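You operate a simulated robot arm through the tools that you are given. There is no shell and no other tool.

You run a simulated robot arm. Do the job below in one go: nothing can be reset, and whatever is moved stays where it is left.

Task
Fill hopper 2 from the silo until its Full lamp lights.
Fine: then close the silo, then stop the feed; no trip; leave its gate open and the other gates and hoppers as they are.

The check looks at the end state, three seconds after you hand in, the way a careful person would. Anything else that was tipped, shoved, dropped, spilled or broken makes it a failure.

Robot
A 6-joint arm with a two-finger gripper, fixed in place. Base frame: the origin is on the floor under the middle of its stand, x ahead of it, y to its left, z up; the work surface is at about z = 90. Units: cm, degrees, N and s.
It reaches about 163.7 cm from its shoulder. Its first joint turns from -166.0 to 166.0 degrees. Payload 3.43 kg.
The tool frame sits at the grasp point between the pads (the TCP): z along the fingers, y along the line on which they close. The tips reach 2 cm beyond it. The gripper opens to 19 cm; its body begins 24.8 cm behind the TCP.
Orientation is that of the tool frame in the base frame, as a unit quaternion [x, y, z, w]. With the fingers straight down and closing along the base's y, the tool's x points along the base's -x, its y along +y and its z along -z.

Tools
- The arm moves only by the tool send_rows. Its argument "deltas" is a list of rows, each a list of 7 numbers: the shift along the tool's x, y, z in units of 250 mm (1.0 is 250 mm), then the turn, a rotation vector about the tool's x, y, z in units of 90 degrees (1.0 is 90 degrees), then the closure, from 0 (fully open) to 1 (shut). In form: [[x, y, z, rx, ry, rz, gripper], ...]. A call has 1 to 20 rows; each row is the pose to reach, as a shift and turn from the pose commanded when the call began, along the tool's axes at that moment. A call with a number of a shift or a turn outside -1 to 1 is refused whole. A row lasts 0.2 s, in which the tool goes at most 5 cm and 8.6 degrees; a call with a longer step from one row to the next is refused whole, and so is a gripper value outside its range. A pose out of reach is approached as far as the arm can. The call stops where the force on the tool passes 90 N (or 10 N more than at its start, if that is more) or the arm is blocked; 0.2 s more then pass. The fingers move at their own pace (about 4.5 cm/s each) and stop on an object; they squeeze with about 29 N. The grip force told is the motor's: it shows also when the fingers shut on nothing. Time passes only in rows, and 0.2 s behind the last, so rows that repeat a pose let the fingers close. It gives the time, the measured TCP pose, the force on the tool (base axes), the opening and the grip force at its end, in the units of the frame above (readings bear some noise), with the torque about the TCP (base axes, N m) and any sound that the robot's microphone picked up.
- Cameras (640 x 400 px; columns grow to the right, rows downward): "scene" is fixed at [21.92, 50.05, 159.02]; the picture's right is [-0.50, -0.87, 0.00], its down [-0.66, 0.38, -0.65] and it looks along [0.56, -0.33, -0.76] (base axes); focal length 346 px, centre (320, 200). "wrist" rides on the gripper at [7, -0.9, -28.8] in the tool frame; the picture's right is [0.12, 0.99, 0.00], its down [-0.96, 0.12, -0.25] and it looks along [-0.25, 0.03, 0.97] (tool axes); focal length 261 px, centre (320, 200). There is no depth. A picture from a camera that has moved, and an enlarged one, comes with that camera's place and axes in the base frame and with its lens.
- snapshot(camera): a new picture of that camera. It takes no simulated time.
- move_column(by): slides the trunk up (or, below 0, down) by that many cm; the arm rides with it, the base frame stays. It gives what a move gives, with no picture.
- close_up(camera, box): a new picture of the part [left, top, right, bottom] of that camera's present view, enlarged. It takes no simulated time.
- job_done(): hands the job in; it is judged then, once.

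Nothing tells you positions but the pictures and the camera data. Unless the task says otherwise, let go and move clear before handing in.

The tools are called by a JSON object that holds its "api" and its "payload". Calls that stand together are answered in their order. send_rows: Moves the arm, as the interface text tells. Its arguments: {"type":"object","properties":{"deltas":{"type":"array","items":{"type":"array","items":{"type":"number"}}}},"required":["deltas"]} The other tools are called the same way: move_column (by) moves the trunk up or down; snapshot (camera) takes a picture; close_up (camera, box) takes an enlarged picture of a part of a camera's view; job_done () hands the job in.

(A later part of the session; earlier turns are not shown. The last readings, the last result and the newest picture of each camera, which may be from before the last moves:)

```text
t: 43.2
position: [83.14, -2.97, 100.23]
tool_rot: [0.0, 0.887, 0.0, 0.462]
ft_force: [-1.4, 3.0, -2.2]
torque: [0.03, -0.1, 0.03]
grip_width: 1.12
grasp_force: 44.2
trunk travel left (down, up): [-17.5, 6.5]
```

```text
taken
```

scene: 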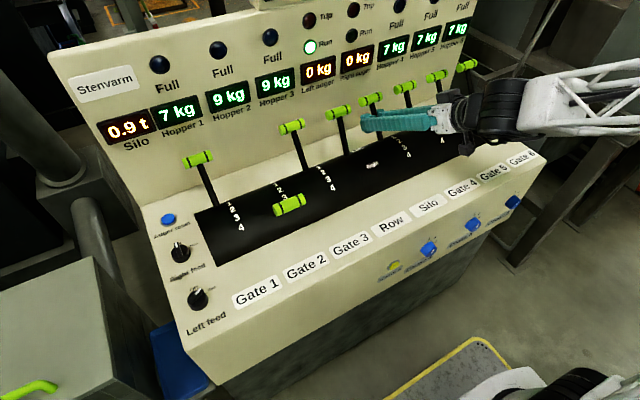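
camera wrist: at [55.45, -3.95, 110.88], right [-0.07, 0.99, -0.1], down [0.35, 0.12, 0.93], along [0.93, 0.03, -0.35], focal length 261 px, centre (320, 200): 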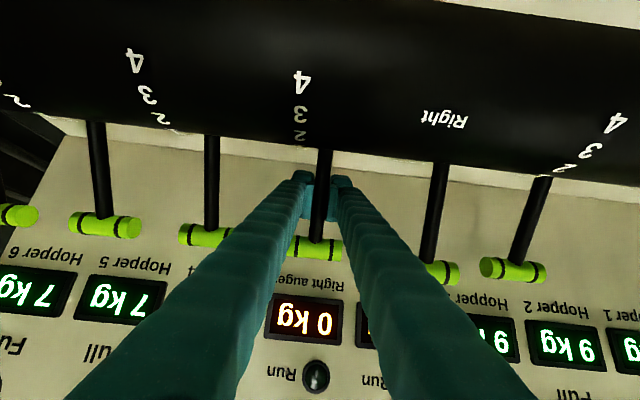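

The silo shaft is gripped, and hopper 2's lamp and display are visible in the scene view. I'll pull to mark 1, keep hold of the lever and watch closely.

{"api": "send_rows", "payload": {"deltas": [[0.002, 0, -0.044, 0, 0, 0, 1.0], [0.004, 0, -0.088, 0, 0, 0, 1.0], [0.011, 0, -0.13, 0, 0, 0, 1.0], [0.02, 0, -0.17, 0, 0, 0, 1.0]]}}

{"api": "close_up", "payload": {"camera": "scene", "box": [90, 0, 410, 180]}}

{"api": "snapshot", "payload": {"camera": "wrist"}}

```text
t: 44.2
position: [79.28, -2.84, 102.16]
tool_rot: [0.0, 0.888, 0.001, 0.461]
ft_force: [6.8, 2.0, -11.4]
torque: [-0.05, -0.98, -0.03]
grip_width: 1.16
grasp_force: 45.0
trunk travel left (down, up): [-17.5, 6.5]
```

```text
2.00 times, centred on (250, 90) of scene
camera zoom: at [21.92, 50.05, 159.02], right [-0.5, -0.87, 0.0], down [-0.66, 0.38, -0.65], along [0.56, -0.33, -0.76], focal length 691 px, centre (460, 420)
```

zoom: 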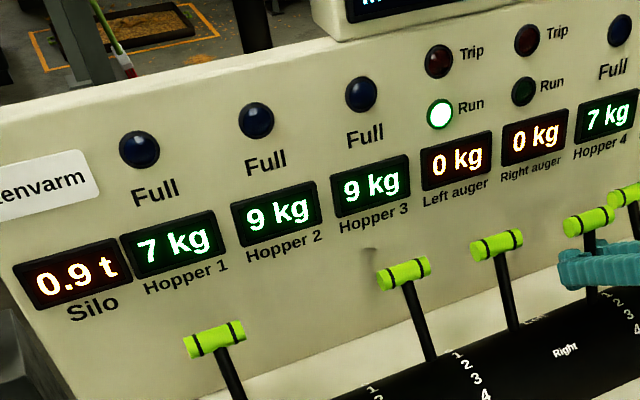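

```text
taken
camera wrist: at [51.66, -3.94, 112.95], right [-0.07, 0.99, -0.1], down [0.35, 0.12, 0.93], along [0.93, 0.03, -0.36], focal length 261 px, centre (320, 200)
```

wrist: 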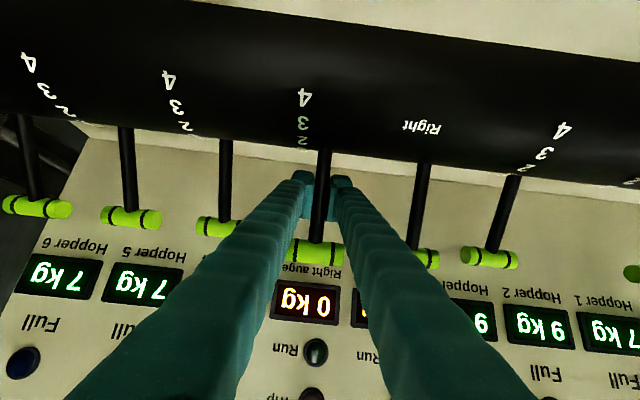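

The silo lever is at about mark 1, with nothing in the auger yet. Holding for a second to see how it responds.

{"api": "send_rows", "payload": {"deltas": [[0, 0, 0, 0, 0, 0, 1.0], [0, 0, 0, 0, 0, 0, 1.0], [0, 0, 0, 0, 0, 0, 1.0], [0, 0, 0, 0, 0, 0, 1.0]]}}

{"api": "close_up", "payload": {"camera": "scene", "box": [90, 0, 410, 180]}}

```text
t: 45.2
position: [79.27, -3.02, 102.26]
tool_rot: [0.0, 0.887, 0.0, 0.461]
ft_force: [-4.9, 1.6, -19.3]
torque: [0.0, -0.13, -0.03]
grip_width: 1.11
grasp_force: 45.2
trunk travel left (down, up): [-17.5, 6.5]
```

```text
2.00 times, centred on (250, 90) of scene
camera zoom: at [21.92, 50.05, 159.02], right [-0.5, -0.87, 0.0], down [-0.66, 0.38, -0.65], along [0.56, -0.33, -0.76], focal length 691 px, centre (460, 420)
```

zoom: 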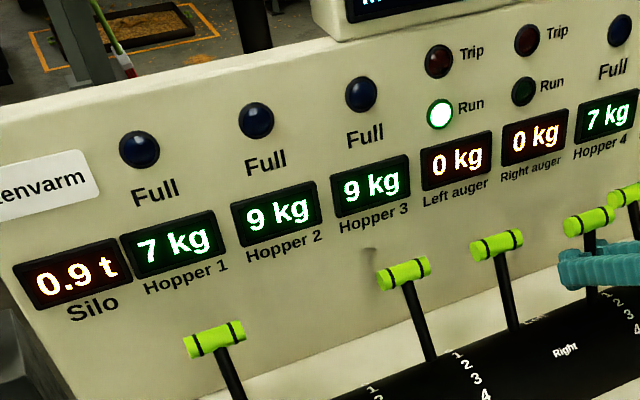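

{"api": "send_rows", "payload": {"deltas": [[0, 0, 0, 0, 0, 0, 1.0], [0, 0, 0, 0, 0, 0, 1.0], [0, 0, 0, 0, 0, 0, 1.0], [0, 0, 0, 0, 0, 0, 1.0], [0, 0, 0, 0, 0, 0, 1.0], [0, 0, 0, 0, 0, 0, 1.0], [0, 0, 0, 0, 0, 0, 1.0], [0, 0, 0, 0, 0, 0, 1.0], [0, 0, 0, 0, 0, 0, 1.0]]}}

{"api": "close_up", "payload": {"camera": "scene", "box": [90, 0, 410, 180]}}

```text
t: 47.2
position: [79.15, -3.06, 102.23]
tool_rot: [-0.001, 0.887, 0.0, 0.461]
ft_force: [-10.6, -1.0, -30.0]
torque: [-0.03, 0.26, 0.0]
grip_width: 1.14
grasp_force: 44.3
trunk travel left (down, up): [-17.5, 6.5]
```

```text
2.00 times, centred on (250, 90) of scene
camera zoom: at [21.92, 50.05, 159.02], right [-0.5, -0.87, 0.0], down [-0.66, 0.38, -0.65], along [0.56, -0.33, -0.76], focal length 691 px, centre (460, 420)
```

zoom: 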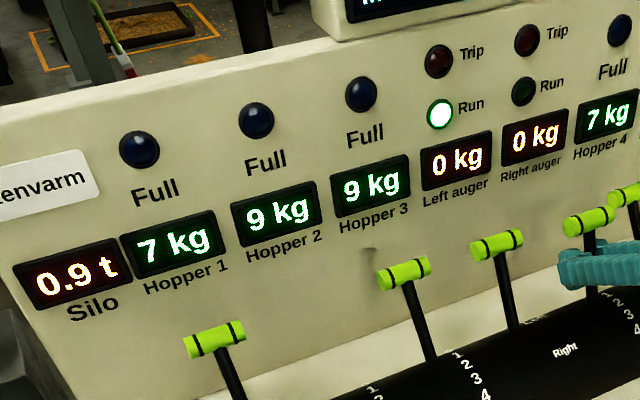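

{"api": "send_rows", "payload": {"deltas": [[0.006, 0, 0.002, 0, 0, 0, 1.0], [0.006, 0, 0.002, 0, 0, 0, 1.0], [0.006, 0, 0.002, 0, 0, 0, 1.0], [0.006, 0, 0.002, 0, 0, 0, 1.0], [0.006, 0, 0.002, 0, 0, 0, 1.0], [0.006, 0, 0.002, 0, 0, 0, 1.0], [0.006, 0, 0.002, 0, 0, 0, 1.0], [0.006, 0, 0.002, 0, 0, 0, 1.0], [0.006, 0, 0.002, 0, 0, 0, 1.0]]}}

{"api": "close_up", "payload": {"camera": "scene", "box": [90, 0, 410, 180]}}

{"api": "close_up", "payload": {"camera": "scene", "box": [320, 70, 480, 190]}}

```text
t: 49.2
position: [79.26, -2.95, 102.3]
tool_rot: [0.0, 0.887, 0.001, 0.462]
ft_force: [8.2, 2.2, 5.7]
torque: [0.02, -0.51, -0.05]
grip_width: 1.15
grasp_force: 44.4
trunk travel left (down, up): [-17.5, 6.5]
```

```text
2.00 times, centred on (250, 90) of scene
camera zoom: at [21.92, 50.05, 159.02], right [-0.5, -0.87, 0.0], down [-0.66, 0.38, -0.65], along [0.56, -0.33, -0.76], focal length 691 px, centre (460, 420)
```

zoom: 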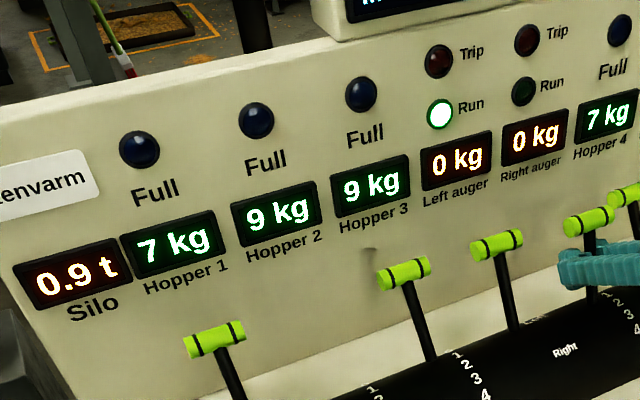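

```text
3.33 times, centred on (400, 130) of scene
camera zoom: at [21.92, 50.05, 159.02], right [-0.5, -0.87, 0.0], down [-0.66, 0.38, -0.65], along [0.56, -0.33, -0.76], focal length 1152 px, centre (53, 433)
```

zoom: 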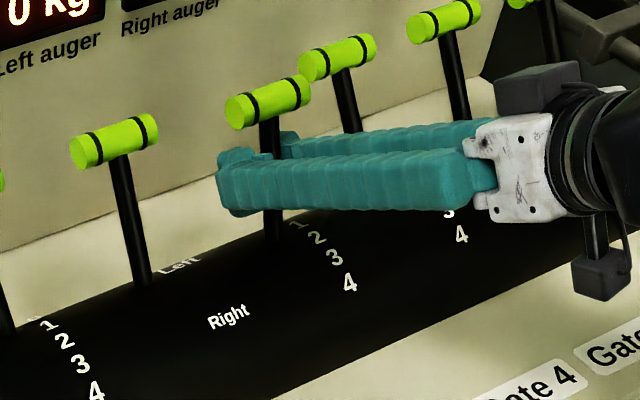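

The silo lever is at mark 1, but nothing shows yet, since at 500 kg/h a kilogram takes about 7 s. Keep holding and watching.

{"api": "send_rows", "payload": {"deltas": [[0, 0, 0, 0, 0, 0, 1.0], [0, 0, 0, 0, 0, 0, 1.0], [0, 0, 0, 0, 0, 0, 1.0], [0, 0, 0, 0, 0, 0, 1.0], [0, 0, 0, 0, 0, 0, 1.0], [0, 0, 0, 0, 0, 0, 1.0], [0, 0, 0, 0, 0, 0, 1.0], [0, 0, 0, 0, 0, 0, 1.0], [0, 0, 0, 0, 0, 0, 1.0], [0, 0, 0, 0, 0, 0, 1.0], [0, 0, 0, 0, 0, 0, 1.0], [0, 0, 0, 0, 0, 0, 1.0], [0, 0, 0, 0, 0, 0, 1.0], [0, 0, 0, 0, 0, 0, 1.0]]}}

{"api": "close_up", "payload": {"camera": "scene", "box": [90, 0, 410, 180]}}

```text
t: 52.2
position: [79.35, -3.0, 102.1]
tool_rot: [-0.001, 0.887, 0.001, 0.462]
ft_force: [15.3, 2.2, 29.0]
torque: [0.04, -0.37, -0.07]
grip_width: 1.13
grasp_force: 44.1
trunk travel left (down, up): [-17.5, 6.5]
```

```text
2.00 times, centred on (250, 90) of scene
camera zoom: at [21.92, 50.05, 159.02], right [-0.5, -0.87, 0.0], down [-0.66, 0.38, -0.65], along [0.56, -0.33, -0.76], focal length 691 px, centre (460, 420)
```

zoom: 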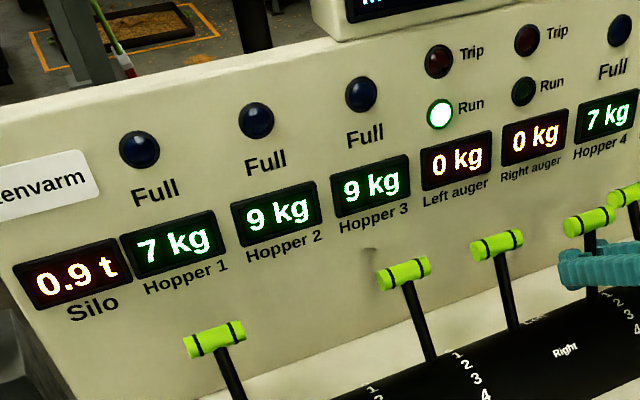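

{"api": "send_rows", "payload": {"deltas": [[0, 0, 0, 0, 0, 0, 0.9], [0, 0, 0, 0, 0, 0, 0.85], [0, 0, 0, 0, 0, 0, 0.85], [0, 0, 0, 0, 0, 0, 0.85], [0, 0, 0, 0, 0, 0, 0.85], [0, 0, 0, 0, 0, 0, 0.85], [0, 0, 0, 0, 0, 0, 0.85], [0, 0, 0, 0, 0, 0, 0.85], [0, 0, 0, 0, 0, 0, 0.85]]}}

{"api": "close_up", "payload": {"camera": "scene", "box": [90, 0, 410, 180]}}

{"api": "close_up", "payload": {"camera": "scene", "box": [320, 70, 480, 190]}}

{"api": "snapshot", "payload": {"camera": "wrist"}}

```text
t: 54.2
position: [79.25, -2.96, 102.18]
tool_rot: [0.0, 0.887, 0.0, 0.462]
ft_force: [0.2, -0.2, 0.7]
torque: [0.04, 0.02, -0.01]
grip_width: 2.88
grasp_force: 0.1
trunk travel left (down, up): [-17.5, 6.5]
```

```text
2.00 times, centred on (250, 90) of scene
camera zoom: at [21.92, 50.05, 159.02], right [-0.5, -0.87, 0.0], down [-0.66, 0.38, -0.65], along [0.56, -0.33, -0.76], focal length 691 px, centre (460, 420)
```

zoom: 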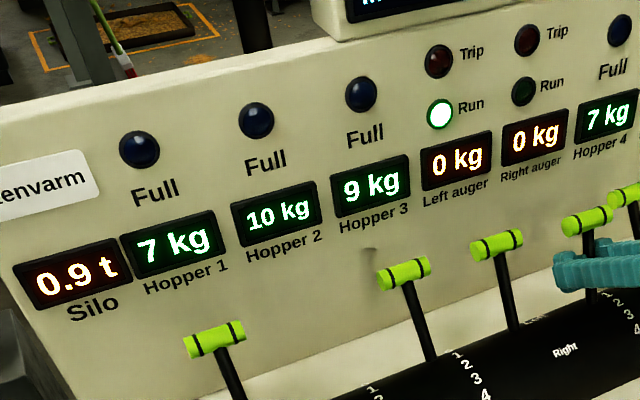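

```text
3.33 times, centred on (400, 130) of scene
camera zoom: at [21.92, 50.05, 159.02], right [-0.5, -0.87, 0.0], down [-0.66, 0.38, -0.65], along [0.56, -0.33, -0.76], focal length 1152 px, centre (53, 433)
```

zoom: 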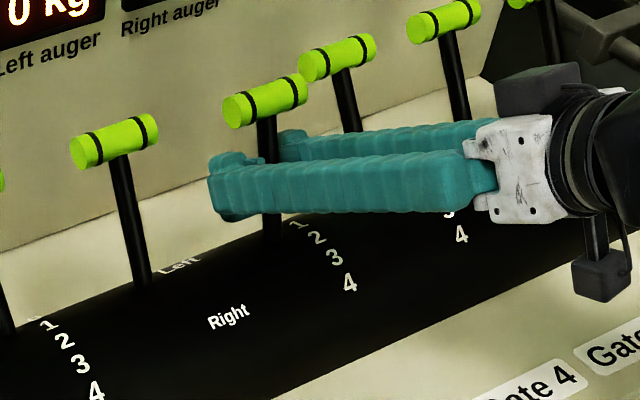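

```text
taken
camera wrist: at [51.61, -3.94, 112.84], right [-0.07, 0.99, -0.1], down [0.35, 0.12, 0.93], along [0.93, 0.03, -0.35], focal length 261 px, centre (320, 200)
```

wrist: 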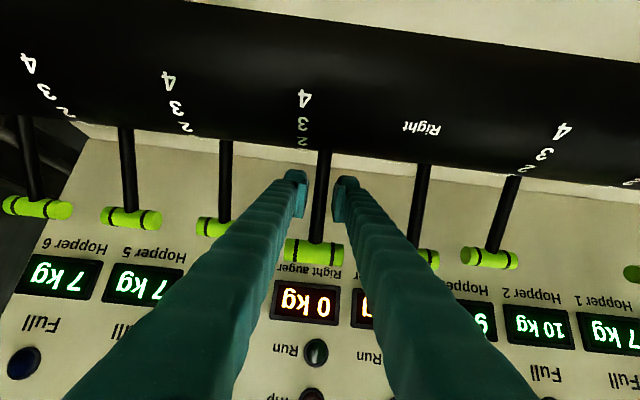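

Hopper 2 now reads 10 kg, the auger is at 0 kg with no trip, and the lever rests at mark 1. I'll keep waiting in short steps and watch the Full lamp.

{"api": "send_rows", "payload": {"deltas": [[0, 0, 0, 0, 0, 0, 0.85], [0, 0, 0, 0, 0, 0, 0.85], [0, 0, 0, 0, 0, 0, 0.85], [0, 0, 0, 0, 0, 0, 0.85], [0, 0, 0, 0, 0, 0, 0.85], [0, 0, 0, 0, 0, 0, 0.85], [0, 0, 0, 0, 0, 0, 0.85], [0, 0, 0, 0, 0, 0, 0.85], [0, 0, 0, 0, 0, 0, 0.85], [0, 0, 0, 0, 0, 0, 0.85], [0, 0, 0, 0, 0, 0, 0.85], [0, 0, 0, 0, 0, 0, 0.85], [0, 0, 0, 0, 0, 0, 0.85], [0, 0, 0, 0, 0, 0, 0.85]]}}

{"api": "close_up", "payload": {"camera": "scene", "box": [90, 0, 410, 180]}}

```text
t: 57.2
position: [79.18, -3.13, 102.15]
tool_rot: [0.0, 0.887, 0.0, 0.461]
ft_force: [-1.2, 0.2, -0.2]
torque: [0.02, -0.02, 0.0]
grip_width: 2.85
grasp_force: 0.1
trunk travel left (down, up): [-17.5, 6.5]
```

```text
2.00 times, centred on (250, 90) of scene
camera zoom: at [21.92, 50.05, 159.02], right [-0.5, -0.87, 0.0], down [-0.66, 0.38, -0.65], along [0.56, -0.33, -0.76], focal length 691 px, centre (460, 420)
```

zoom: 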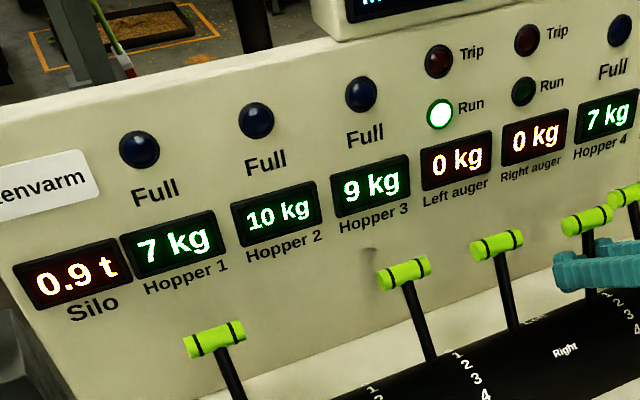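

{"api": "send_rows", "payload": {"deltas": [[0, 0, 0, 0, 0, 0, 0.85], [0, 0, 0, 0, 0, 0, 0.85], [0, 0, 0, 0, 0, 0, 0.85], [0, 0, 0, 0, 0, 0, 0.85], [0, 0, 0, 0, 0, 0, 0.85], [0, 0, 0, 0, 0, 0, 0.85], [0, 0, 0, 0, 0, 0, 0.85], [0, 0, 0, 0, 0, 0, 0.85], [0, 0, 0, 0, 0, 0, 0.85], [0, 0, 0, 0, 0, 0, 0.85], [0, 0, 0, 0, 0, 0, 0.85], [0, 0, 0, 0, 0, 0, 0.85], [0, 0, 0, 0, 0, 0, 0.85], [0, 0, 0, 0, 0, 0, 0.85]]}}

{"api": "close_up", "payload": {"camera": "scene", "box": [90, 0, 410, 180]}}

```text
t: 60.2
position: [79.31, -2.99, 102.12]
tool_rot: [0.0, 0.887, 0.0, 0.461]
ft_force: [0.2, 0.1, 0.2]
torque: [0.0, 0.0, 0.02]
grip_width: 2.86
grasp_force: 0.0
trunk travel left (down, up): [-17.5, 6.5]
```

```text
2.00 times, centred on (250, 90) of scene
camera zoom: at [21.92, 50.05, 159.02], right [-0.5, -0.87, 0.0], down [-0.66, 0.38, -0.65], along [0.56, -0.33, -0.76], focal length 691 px, centre (460, 420)
```

zoom: 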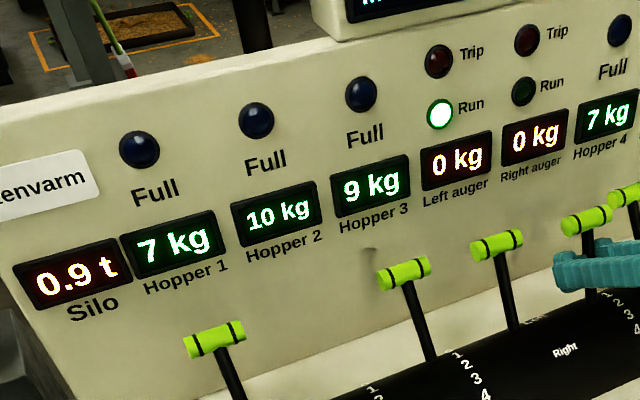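

{"api": "send_rows", "payload": {"deltas": [[0, 0, 0, 0, 0, 0, 0.85], [0, 0, 0, 0, 0, 0, 0.85], [0, 0, 0, 0, 0, 0, 0.85], [0, 0, 0, 0, 0, 0, 0.85], [0, 0, 0, 0, 0, 0, 0.85], [0, 0, 0, 0, 0, 0, 0.85], [0, 0, 0, 0, 0, 0, 0.85], [0, 0, 0, 0, 0, 0, 0.85], [0, 0, 0, 0, 0, 0, 0.85], [0, 0, 0, 0, 0, 0, 0.85], [0, 0, 0, 0, 0, 0, 0.85], [0, 0, 0, 0, 0, 0, 0.85], [0, 0, 0, 0, 0, 0, 0.85], [0, 0, 0, 0, 0, 0, 0.85]]}}

{"api": "close_up", "payload": {"camera": "scene", "box": [90, 0, 410, 180]}}

```text
t: 63.2
position: [79.3, -3.05, 102.2]
tool_rot: [0.0, 0.887, 0.0, 0.462]
ft_force: [0.8, -0.5, 0.6]
torque: [-0.02, 0.01, 0.01]
grip_width: 2.82
grasp_force: 0.0
trunk travel left (down, up): [-17.5, 6.5]
```

```text
2.00 times, centred on (250, 90) of scene
camera zoom: at [21.92, 50.05, 159.02], right [-0.5, -0.87, 0.0], down [-0.66, 0.38, -0.65], along [0.56, -0.33, -0.76], focal length 691 px, centre (460, 420)
```

zoom: 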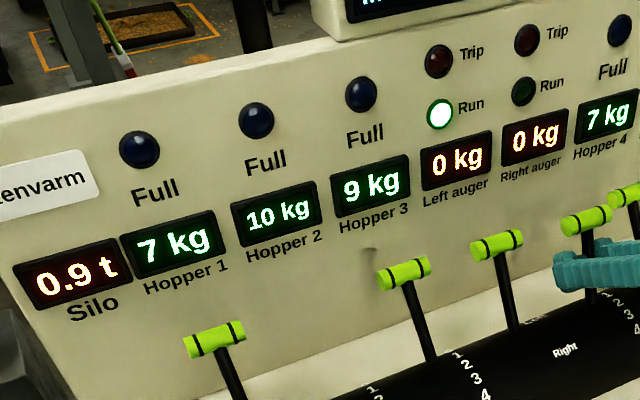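

{"api": "send_rows", "payload": {"deltas": [[0, 0, 0, 0, 0, 0, 0.85], [0, 0, 0, 0, 0, 0, 0.85], [0, 0, 0, 0, 0, 0, 0.85], [0, 0, 0, 0, 0, 0, 0.85], [0, 0, 0, 0, 0, 0, 0.85], [0, 0, 0, 0, 0, 0, 0.85], [0, 0, 0, 0, 0, 0, 0.85], [0, 0, 0, 0, 0, 0, 0.85], [0, 0, 0, 0, 0, 0, 0.85], [0, 0, 0, 0, 0, 0, 0.85], [0, 0, 0, 0, 0, 0, 0.85], [0, 0, 0, 0, 0, 0, 0.85], [0, 0, 0, 0, 0, 0, 0.85], [0, 0, 0, 0, 0, 0, 0.85]]}}

{"api": "close_up", "payload": {"camera": "scene", "box": [90, 0, 410, 180]}}

```text
t: 66.2
position: [79.25, -2.98, 102.17]
tool_rot: [0.0, 0.887, 0.0, 0.462]
ft_force: [-0.3, 0.3, -0.2]
torque: [-0.01, 0.02, -0.03]
grip_width: 2.84
grasp_force: 0.0
trunk travel left (down, up): [-17.5, 6.5]
```

```text
2.00 times, centred on (250, 90) of scene
camera zoom: at [21.92, 50.05, 159.02], right [-0.5, -0.87, 0.0], down [-0.66, 0.38, -0.65], along [0.56, -0.33, -0.76], focal length 691 px, centre (460, 420)
```

zoom: 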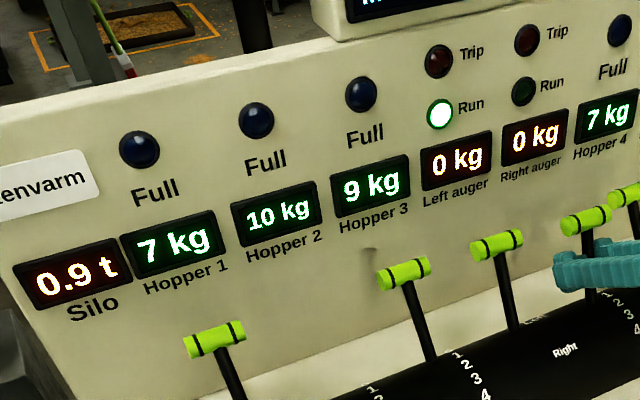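

{"api": "send_rows", "payload": {"deltas": [[0, 0, 0, 0, 0, 0, 0.85], [0, 0, 0, 0, 0, 0, 0.85], [0, 0, 0, 0, 0, 0, 0.85], [0, 0, 0, 0, 0, 0, 0.85], [0, 0, 0, 0, 0, 0, 0.85], [0, 0, 0, 0, 0, 0, 0.85], [0, 0, 0, 0, 0, 0, 0.85], [0, 0, 0, 0, 0, 0, 0.85], [0, 0, 0, 0, 0, 0, 0.85], [0, 0, 0, 0, 0, 0, 0.85], [0, 0, 0, 0, 0, 0, 0.85], [0, 0, 0, 0, 0, 0, 0.85], [0, 0, 0, 0, 0, 0, 0.85], [0, 0, 0, 0, 0, 0, 0.85], [0, 0, 0, 0, 0, 0, 0.85], [0, 0, 0, 0, 0, 0, 0.85], [0, 0, 0, 0, 0, 0, 0.85]]}}

{"api": "snapshot", "payload": {"camera": "scene"}}

{"api": "close_up", "payload": {"camera": "scene", "box": [90, 0, 410, 180]}}

```text
t: 69.8
position: [79.24, -2.93, 102.21]
tool_rot: [0.0, 0.887, 0.0, 0.462]
ft_force: [0.0, -0.9, 0.0]
torque: [0.0, -0.02, 0.0]
grip_width: 2.82
grasp_force: 0.1
trunk travel left (down, up): [-17.5, 6.5]
```

```text
taken
```

scene: 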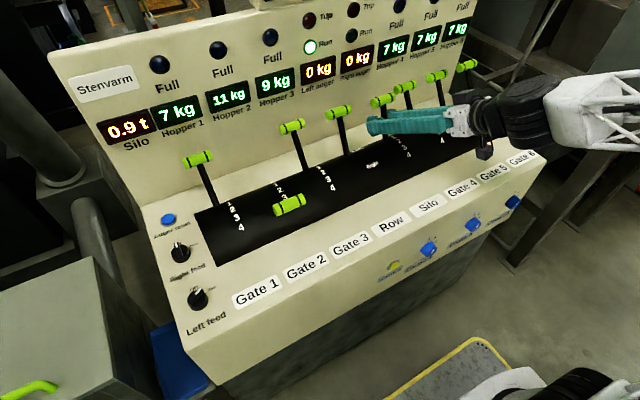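

```text
2.00 times, centred on (250, 90) of scene
camera zoom: at [21.92, 50.05, 159.02], right [-0.5, -0.87, 0.0], down [-0.66, 0.38, -0.65], along [0.56, -0.33, -0.76], focal length 691 px, centre (460, 420)
```

zoom: 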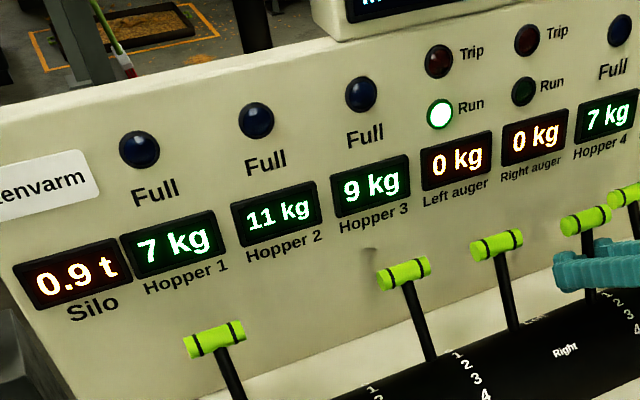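

Hopper 2 is at 11 kg, so the feed runs at about 1 kg per 15 s. It's slow but safe, so I'll keep waiting.

{"api": "send_rows", "payload": {"deltas": [[0, 0, 0, 0, 0, 0, 0.85], [0, 0, 0, 0, 0, 0, 0.85], [0, 0, 0, 0, 0, 0, 0.85], [0, 0, 0, 0, 0, 0, 0.85], [0, 0, 0, 0, 0, 0, 0.85], [0, 0, 0, 0, 0, 0, 0.85], [0, 0, 0, 0, 0, 0, 0.85], [0, 0, 0, 0, 0, 0, 0.85], [0, 0, 0, 0, 0, 0, 0.85], [0, 0, 0, 0, 0, 0, 0.85], [0, 0, 0, 0, 0, 0, 0.85], [0, 0, 0, 0, 0, 0, 0.85], [0, 0, 0, 0, 0, 0, 0.85], [0, 0, 0, 0, 0, 0, 0.85], [0, 0, 0, 0, 0, 0, 0.85], [0, 0, 0, 0, 0, 0, 0.85], [0, 0, 0, 0, 0, 0, 0.85], [0, 0, 0, 0, 0, 0, 0.85], [0, 0, 0, 0, 0, 0, 0.85], [0, 0, 0, 0, 0, 0, 0.85]]}}

{"api": "close_up", "payload": {"camera": "scene", "box": [90, 0, 410, 180]}}

```text
t: 74.0
position: [79.26, -3.0, 102.17]
tool_rot: [0.0, 0.887, 0.0, 0.461]
ft_force: [-0.3, -0.1, -0.5]
torque: [-0.01, -0.01, 0.05]
grip_width: 2.88
grasp_force: 0.1
trunk travel left (down, up): [-17.5, 6.5]
```

```text
2.00 times, centred on (250, 90) of scene
camera zoom: at [21.92, 50.05, 159.02], right [-0.5, -0.87, 0.0], down [-0.66, 0.38, -0.65], along [0.56, -0.33, -0.76], focal length 691 px, centre (460, 420)
```

zoom: 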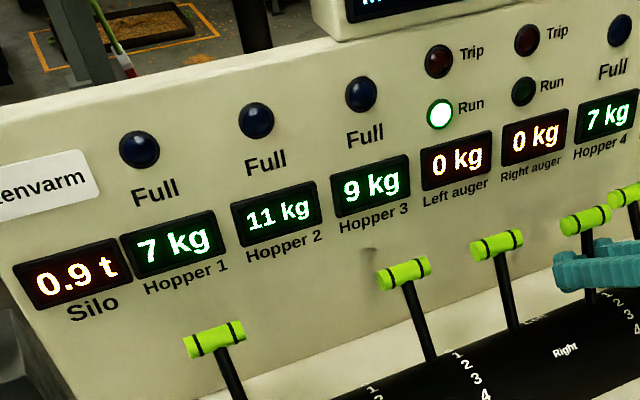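

{"api": "send_rows", "payload": {"deltas": [[0, 0, 0, 0, 0, 0, 0.85], [0, 0, 0, 0, 0, 0, 0.85], [0, 0, 0, 0, 0, 0, 0.85], [0, 0, 0, 0, 0, 0, 0.85], [0, 0, 0, 0, 0, 0, 0.85], [0, 0, 0, 0, 0, 0, 0.85], [0, 0, 0, 0, 0, 0, 0.85], [0, 0, 0, 0, 0, 0, 0.85], [0, 0, 0, 0, 0, 0, 0.85], [0, 0, 0, 0, 0, 0, 0.85], [0, 0, 0, 0, 0, 0, 0.85], [0, 0, 0, 0, 0, 0, 0.85], [0, 0, 0, 0, 0, 0, 0.85], [0, 0, 0, 0, 0, 0, 0.85], [0, 0, 0, 0, 0, 0, 0.85], [0, 0, 0, 0, 0, 0, 0.85], [0, 0, 0, 0, 0, 0, 0.85], [0, 0, 0, 0, 0, 0, 0.85], [0, 0, 0, 0, 0, 0, 0.85], [0, 0, 0, 0, 0, 0, 0.85]]}}

{"api": "close_up", "payload": {"camera": "scene", "box": [90, 0, 410, 180]}}

```text
t: 78.2
position: [79.12, -3.01, 102.23]
tool_rot: [0.0, 0.887, 0.001, 0.462]
ft_force: [-0.6, 0.4, -0.2]
torque: [-0.01, 0.01, 0.01]
grip_width: 2.86
grasp_force: 0.1
trunk travel left (down, up): [-17.5, 6.5]
```

```text
2.00 times, centred on (250, 90) of scene
camera zoom: at [21.92, 50.05, 159.02], right [-0.5, -0.87, 0.0], down [-0.66, 0.38, -0.65], along [0.56, -0.33, -0.76], focal length 691 px, centre (460, 420)
```

zoom: 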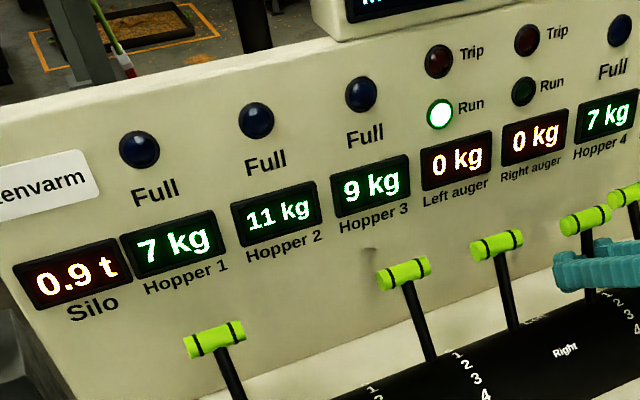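

{"api": "send_rows", "payload": {"deltas": [[0, 0, 0, 0, 0, 0, 0.85], [0, 0, 0, 0, 0, 0, 0.85], [0, 0, 0, 0, 0, 0, 0.85], [0, 0, 0, 0, 0, 0, 0.85], [0, 0, 0, 0, 0, 0, 0.85], [0, 0, 0, 0, 0, 0, 0.85], [0, 0, 0, 0, 0, 0, 0.85], [0, 0, 0, 0, 0, 0, 0.85], [0, 0, 0, 0, 0, 0, 0.85], [0, 0, 0, 0, 0, 0, 0.85], [0, 0, 0, 0, 0, 0, 0.85], [0, 0, 0, 0, 0, 0, 0.85], [0, 0, 0, 0, 0, 0, 0.85], [0, 0, 0, 0, 0, 0, 0.85], [0, 0, 0, 0, 0, 0, 0.85], [0, 0, 0, 0, 0, 0, 0.85], [0, 0, 0, 0, 0, 0, 0.85], [0, 0, 0, 0, 0, 0, 0.85], [0, 0, 0, 0, 0, 0, 0.85], [0, 0, 0, 0, 0, 0, 0.85]]}}

{"api": "close_up", "payload": {"camera": "scene", "box": [90, 0, 410, 180]}}

```text
t: 82.4
position: [79.23, -2.94, 102.23]
tool_rot: [0.001, 0.887, -0.001, 0.462]
ft_force: [-0.2, -0.2, -0.1]
torque: [0.04, 0.03, 0.0]
grip_width: 2.83
grasp_force: 0.0
trunk travel left (down, up): [-17.5, 6.5]
```

```text
2.00 times, centred on (250, 90) of scene
camera zoom: at [21.92, 50.05, 159.02], right [-0.5, -0.87, 0.0], down [-0.66, 0.38, -0.65], along [0.56, -0.33, -0.76], focal length 691 px, centre (460, 420)
```

zoom: 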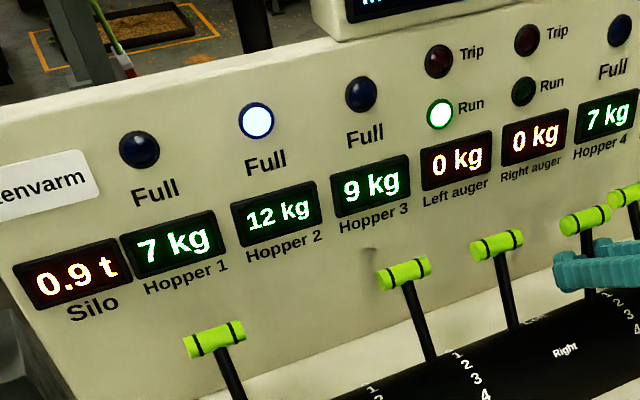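

The Full lamp for hopper 2 is lit at 12 kg. Closing the silo now: grip the shaft and push it back to 0.

{"api": "send_rows", "payload": {"deltas": [[0, 0, 0, 0, 0, 0, 1.0], [0, 0, 0, 0, 0, 0, 1.0], [-0.009, 0, 0.045, 0, 0, 0, 1.0], [-0.018, 0, 0.089, 0, 0, 0, 1.0], [-0.021, 0, 0.135, 0, 0, 0, 1.0], [-0.021, 0, 0.179, 0, 0, 0, 1.0], [-0.02, 0, 0.187, 0, 0, 0, 1.0]]}}

{"api": "close_up", "payload": {"camera": "scene", "box": [90, 0, 410, 180]}}

{"api": "close_up", "payload": {"camera": "scene", "box": [320, 70, 480, 190]}}

{"api": "snapshot", "payload": {"camera": "wrist"}}

```text
t: 84.0
position: [83.14, -2.98, 100.0]
tool_rot: [-0.001, 0.887, 0.0, 0.462]
ft_force: [-27.2, 3.0, 14.7]
torque: [0.05, 0.44, -0.04]
grip_width: 1.08
grasp_force: 44.0
trunk travel left (down, up): [-17.5, 6.5]
```

```text
2.00 times, centred on (250, 90) of scene
camera zoom: at [21.92, 50.05, 159.02], right [-0.5, -0.87, 0.0], down [-0.66, 0.38, -0.65], along [0.56, -0.33, -0.76], focal length 691 px, centre (460, 420)
```

zoom: 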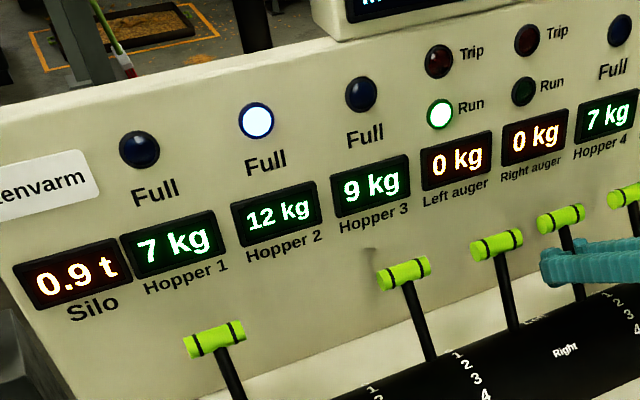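

```text
3.33 times, centred on (400, 130) of scene
camera zoom: at [21.92, 50.05, 159.02], right [-0.5, -0.87, 0.0], down [-0.66, 0.38, -0.65], along [0.56, -0.33, -0.76], focal length 1152 px, centre (53, 433)
```

zoom: 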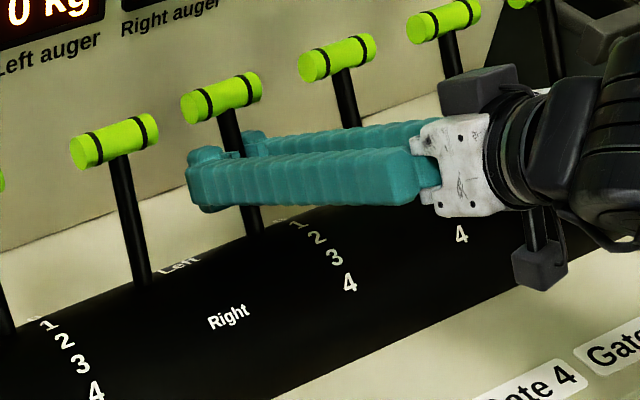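

```text
taken
camera wrist: at [55.54, -3.93, 110.65], right [-0.07, 0.99, -0.1], down [0.35, 0.12, 0.93], along [0.93, 0.03, -0.35], focal length 261 px, centre (320, 200)
```

wrist: 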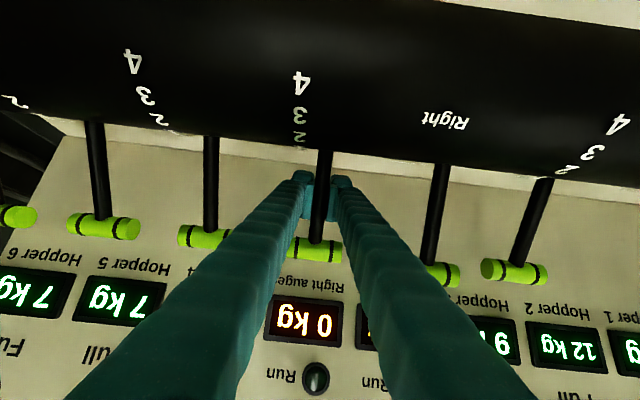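

The silo lever is against its 0 stop. I'll release, back straight out and verify it stays closed.

{"api": "send_rows", "payload": {"deltas": [[0, 0, -0.004, 0, 0, 0, 0.74], [0, 0, -0.004, 0, 0, 0, 0.74], [0, 0, -0.004, 0, 0, 0, 0.74], [0, 0, -0.13, 0, 0, 0, 0.74], [0, 0, -0.3, 0, 0, 0, 0.74], [0, 0, -0.48, 0, 0, 0, 0.74], [0, 0, -0.66, 0, 0, 0, 0.74]]}}

{"api": "snapshot", "payload": {"camera": "wrist"}}

{"api": "close_up", "payload": {"camera": "scene", "box": [90, 0, 490, 230]}}

```text
t: 85.6
position: [70.06, -2.1, 109.64]
tool_rot: [0.037, 0.884, 0.033, 0.465]
ft_force: [0.3, -2.7, -1.9]
torque: [0.26, -0.3, 0.59]
grip_width: 4.95
grasp_force: 0.1
trunk travel left (down, up): [-17.5, 6.5]
```

```text
taken
camera wrist: at [42.31, -3.03, 120.03], right [-0.03, 1.0, -0.01], down [0.34, 0.02, 0.94], along [0.94, 0.03, -0.34], focal length 261 px, centre (320, 200)
```

wrist: 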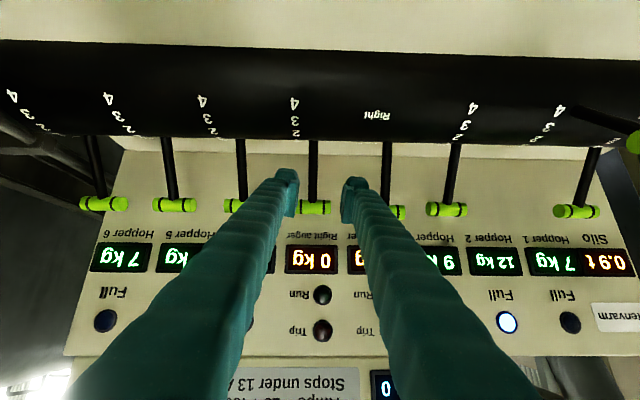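

```text
1.60 times, centred on (290, 115) of scene
camera zoom: at [21.92, 50.05, 159.02], right [-0.5, -0.87, 0.0], down [-0.66, 0.38, -0.65], along [0.56, -0.33, -0.76], focal length 553 px, centre (368, 336)
```

zoom: 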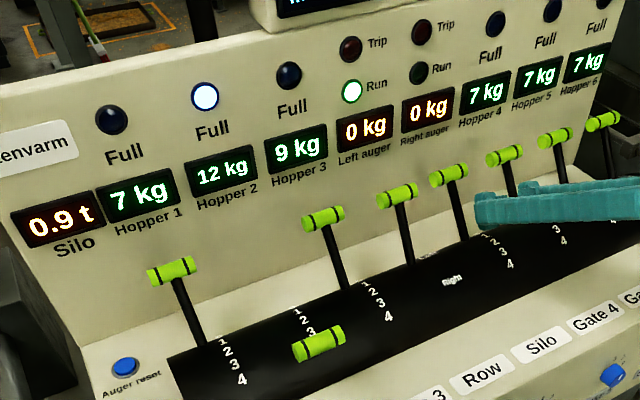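

The silo is closed, in line with the other levers at 0. The Full lamp stays lit, the left auger is at 0 kg and nothing has tripped. Now I'll go back to the Left feed knob, up and over.

{"api": "send_rows", "payload": {"deltas": [[-0.02, 0.08, -0.06, 0, 0.04, 0, 0.6], [-0.04, 0.2, -0.124, 0, 0.115, 0, 0.6], [-0.06, 0.33, -0.186, 0, 0.19, 0, 0.6], [-0.083, 0.46, -0.248, 0, 0.27, 0, 0.6], [-0.104, 0.6, -0.309, 0, 0.355, 0, 0.6], [-0.125, 0.73, -0.37, 0, 0.44, 0, 0.6], [-0.145, 0.87, -0.432, 0, 0.525, 0, 0.6], [-0.166, 1.0, -0.494, 0, 0.611, 0, 0.6]]}}

{"api": "snapshot", "payload": {"camera": "wrist"}}

{"api": "snapshot", "payload": {"camera": "scene"}}

```text
t: 87.4
position: [62.02, 21.81, 119.75]
tool_rot: [0.001, 1.0, 0.0, 0.0]
ft_force: [0.0, -1.0, 0.9]
torque: [0.18, -0.33, 0.0]
grip_width: 7.58
grasp_force: 0.0
trunk travel left (down, up): [-17.5, 6.5]
```

```text
taken
camera wrist: at [54.91, 20.93, 148.54], right [-0.12, 0.99, 0.0], down [0.96, 0.12, 0.25], along [0.25, 0.03, -0.97], focal length 261 px, centre (320, 200)
```

wrist: 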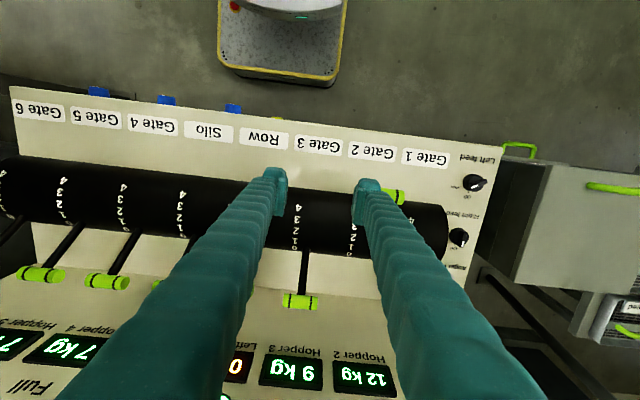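

```text
taken
```

scene: 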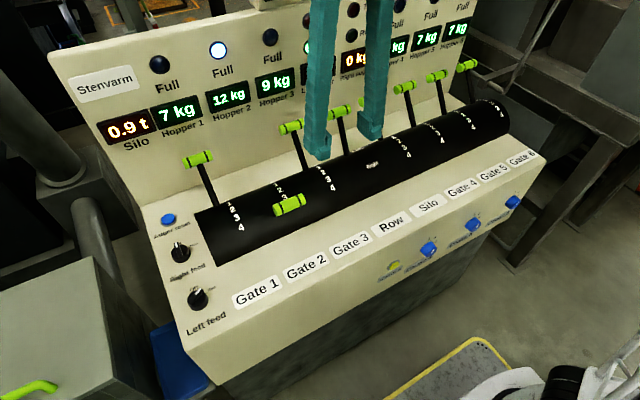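

{"api": "send_rows", "payload": {"deltas": [[0.002, 0.122, 0, 0, 0, 0.083, 0.6], [0.004, 0.245, 0, 0, 0, 0.167, 0.6], [0.006, 0.367, 0, 0, 0, 0.25, 0.6], [0.008, 0.49, 0, 0, 0, 0.333, 0.6], [0.01, 0.612, 0, 0, 0, 0.417, 0.6], [0.012, 0.735, 0, 0, 0, 0.5, 0.6], [0.014, 0.857, 0, 0, 0, 0.583, 0.6], [0.016, 0.98, 0, 0, 0, 0.667, 0.6]]}}

{"api": "send_rows", "payload": {"deltas": [[0.117, 0.067, 0.05, 0, 0, 0, 0.6], [0.233, 0.135, 0.12, 0, 0, 0, 0.6], [0.35, 0.202, 0.2, 0, 0, 0, 0.6], [0.35, 0.202, 0.36, 0, 0, 0, 0.6]]}}

{"api": "snapshot", "payload": {"camera": "wrist"}}

{"api": "snapshot", "payload": {"camera": "scene"}}

```text
t: 89.2
position: [61.61, 46.5, 119.83]
tool_rot: [0.501, 0.866, 0.0, 0.0]
ft_force: [-0.3, 0.2, 0.2]
torque: [0.14, -0.03, -0.01]
grip_width: 7.59
grasp_force: 0.2
trunk travel left (down, up): [-17.5, 6.5]
```

```text
t: 90.2
position: [61.71, 56.55, 110.66]
tool_rot: [0.499, 0.867, 0.0, 0.0]
ft_force: [0.9, 0.3, 0.3]
torque: [-0.03, 0.0, -0.02]
grip_width: 7.6
grasp_force: 0.1
trunk travel left (down, up): [-17.5, 6.5]
```

```text
taken
camera wrist: at [57.47, 62.25, 139.38], right [0.8, 0.6, 0.0], down [0.58, -0.78, 0.25], along [0.15, -0.2, -0.97], focal length 261 px, centre (320, 200)
```

wrist: 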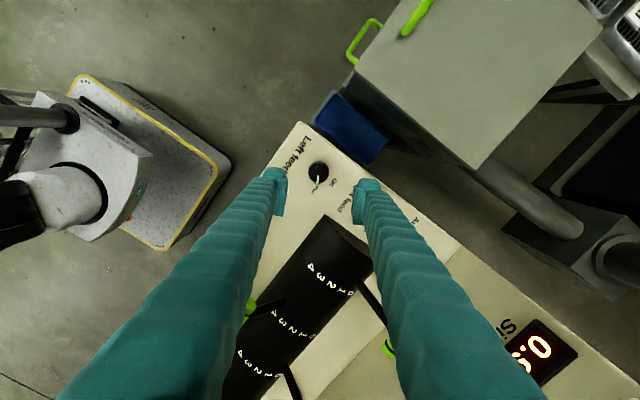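

```text
taken
```

scene: 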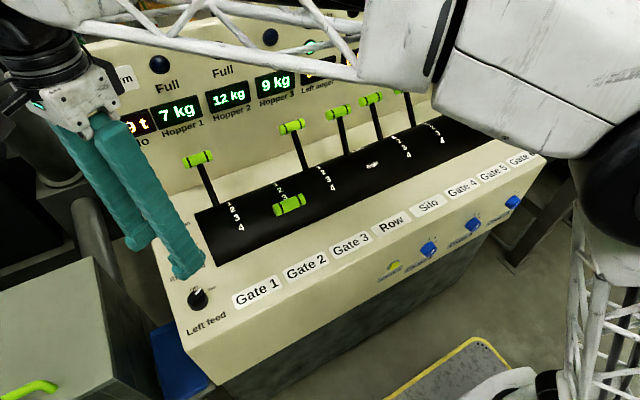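

The knob is right under the fingers, and hopper 2 still reads 12 kg. Descending, gripping, and turning back to Off.

{"api": "send_rows", "payload": {"deltas": [[0, 0, 0.19, 0, 0, 0, 0.6], [0, 0, 0.38, 0, 0, 0, 0.6], [0, 0, 0.54, 0, 0, 0, 0.6], [0, 0, 0.66, 0, 0, 0, 0.6], [0, 0, 0.73, 0, 0, 0, 0.6], [0, 0, 0.73, 0, 0, 0, 0.75], [0, 0, 0.73, 0, 0, 0, 0.9], [0, 0, 0.73, 0, 0, 0, 1.0], [0, 0, 0.73, 0, 0, 0, 1.0], [0, 0, 0.73, 0, 0, 0, 1.0]]}}

{"api": "close_up", "payload": {"camera": "wrist", "box": [260, 140, 380, 240]}}

```text
t: 92.4
position: [61.52, 56.58, 92.6]
tool_rot: [0.5, 0.866, -0.001, 0.0]
ft_force: [-10.8, -10.0, -5.3]
torque: [-0.07, 0.09, 0.01]
grip_width: 3.65
grasp_force: 45.1
trunk travel left (down, up): [-17.5, 6.5]
```

```text
4.00 times, centred on (320, 190) of wrist
camera zoom: at [57.22, 62.18, 121.2], right [0.8, 0.6, 0.0], down [0.58, -0.78, 0.25], along [0.15, -0.2, -0.97], focal length 1043 px, centre (320, 240)
```

zoom: 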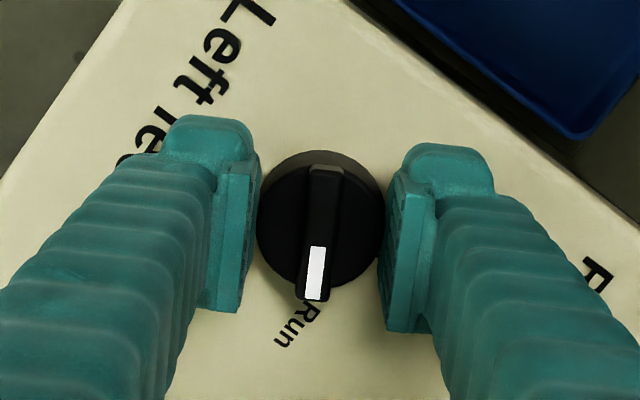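

{"api": "send_rows", "payload": {"deltas": [[0, -0.004, 0, 0, 0, -0.083, 1.0], [0, -0.004, 0, 0, 0, -0.167, 1.0], [0, -0.004, 0, 0, 0, -0.25, 1.0], [0, -0.004, 0, 0, 0, -0.333, 1.0], [0, -0.004, 0, 0, 0, -0.417, 1.0], [0, -0.004, 0, 0, 0, -0.5, 1.0], [0, -0.004, 0, 0, 0, -0.583, 1.0], [0, -0.004, 0, 0, 0, -0.667, 1.0]]}}

{"api": "close_up", "payload": {"camera": "wrist", "box": [260, 140, 380, 240]}}

{"api": "snapshot", "payload": {"camera": "scene"}}

```text
t: 94.2
position: [61.5, 56.49, 92.56]
tool_rot: [-0.001, 1.0, 0.0, 0.0]
ft_force: [-28.5, -12.4, -12.2]
torque: [-0.24, 0.36, -0.2]
grip_width: 3.66
grasp_force: 44.5
trunk travel left (down, up): [-17.5, 6.5]
```

```text
4.00 times, centred on (320, 190) of wrist
camera zoom: at [54.48, 55.59, 121.27], right [-0.12, 0.99, 0.0], down [0.96, 0.12, 0.25], along [0.25, 0.03, -0.97], focal length 1043 px, centre (320, 240)
```

zoom: 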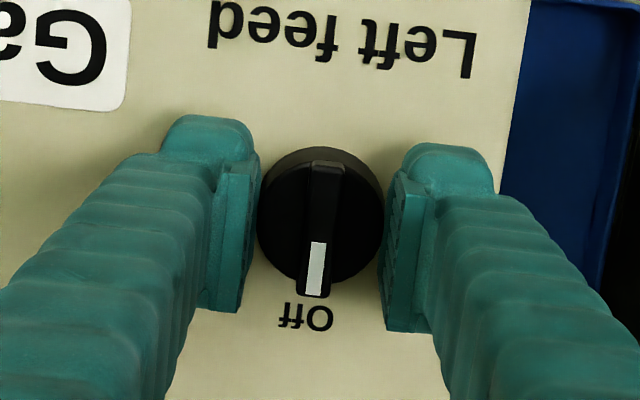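

```text
taken
```

scene: 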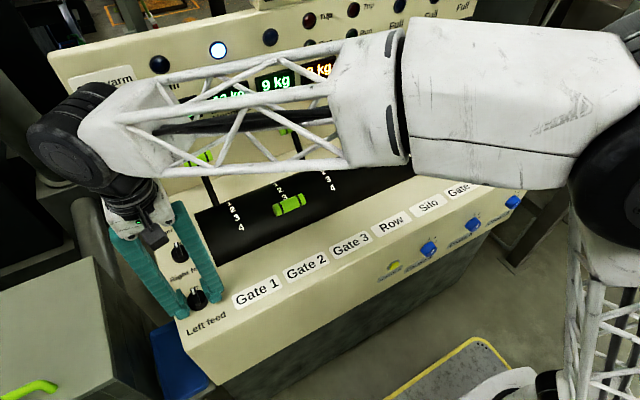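

The pointer is back at Off and the lamp is still lit. I'll release and lift straight up.

{"api": "send_rows", "payload": {"deltas": [[0, 0, 0, 0, 0, 0, 0.6], [0, 0, 0, 0, 0, 0, 0.6], [0, 0, 0, 0, 0, 0, 0.6], [0, 0, -0.15, 0, 0, 0, 0.6], [0, 0, -0.34, 0, 0, 0, 0.6], [0, 0, -0.53, 0, 0, 0, 0.6], [0, 0, -0.72, 0, 0, 0, 0.6], [0, 0, -0.91, 0, 0, 0, 0.6]]}}

{"api": "snapshot", "payload": {"camera": "wrist"}}

{"api": "snapshot", "payload": {"camera": "scene"}}

```text
t: 96.0
position: [61.73, 56.39, 115.52]
tool_rot: [0.0, 1.0, 0.0, 0.0]
ft_force: [-0.2, 0.3, -0.6]
torque: [-0.02, 0.02, -0.05]
grip_width: 7.6
grasp_force: 0.1
trunk travel left (down, up): [-17.5, 6.5]
```

```text
taken
camera wrist: at [54.61, 55.57, 144.27], right [-0.12, 0.99, 0.0], down [0.96, 0.12, 0.25], along [0.25, 0.03, -0.97], focal length 261 px, centre (320, 200)
```

wrist: 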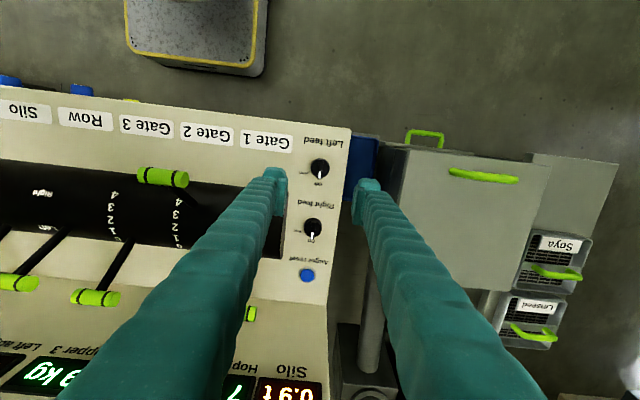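

```text
taken
```

scene: 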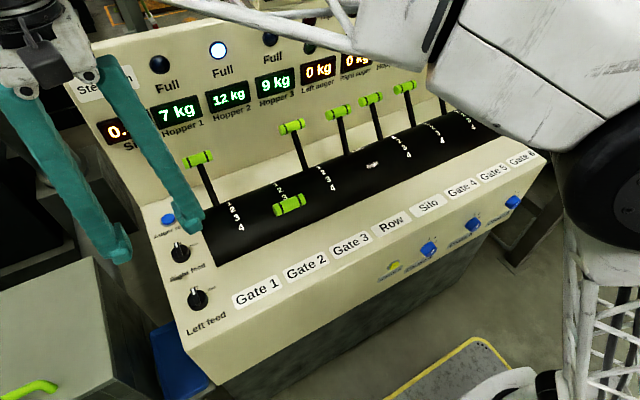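

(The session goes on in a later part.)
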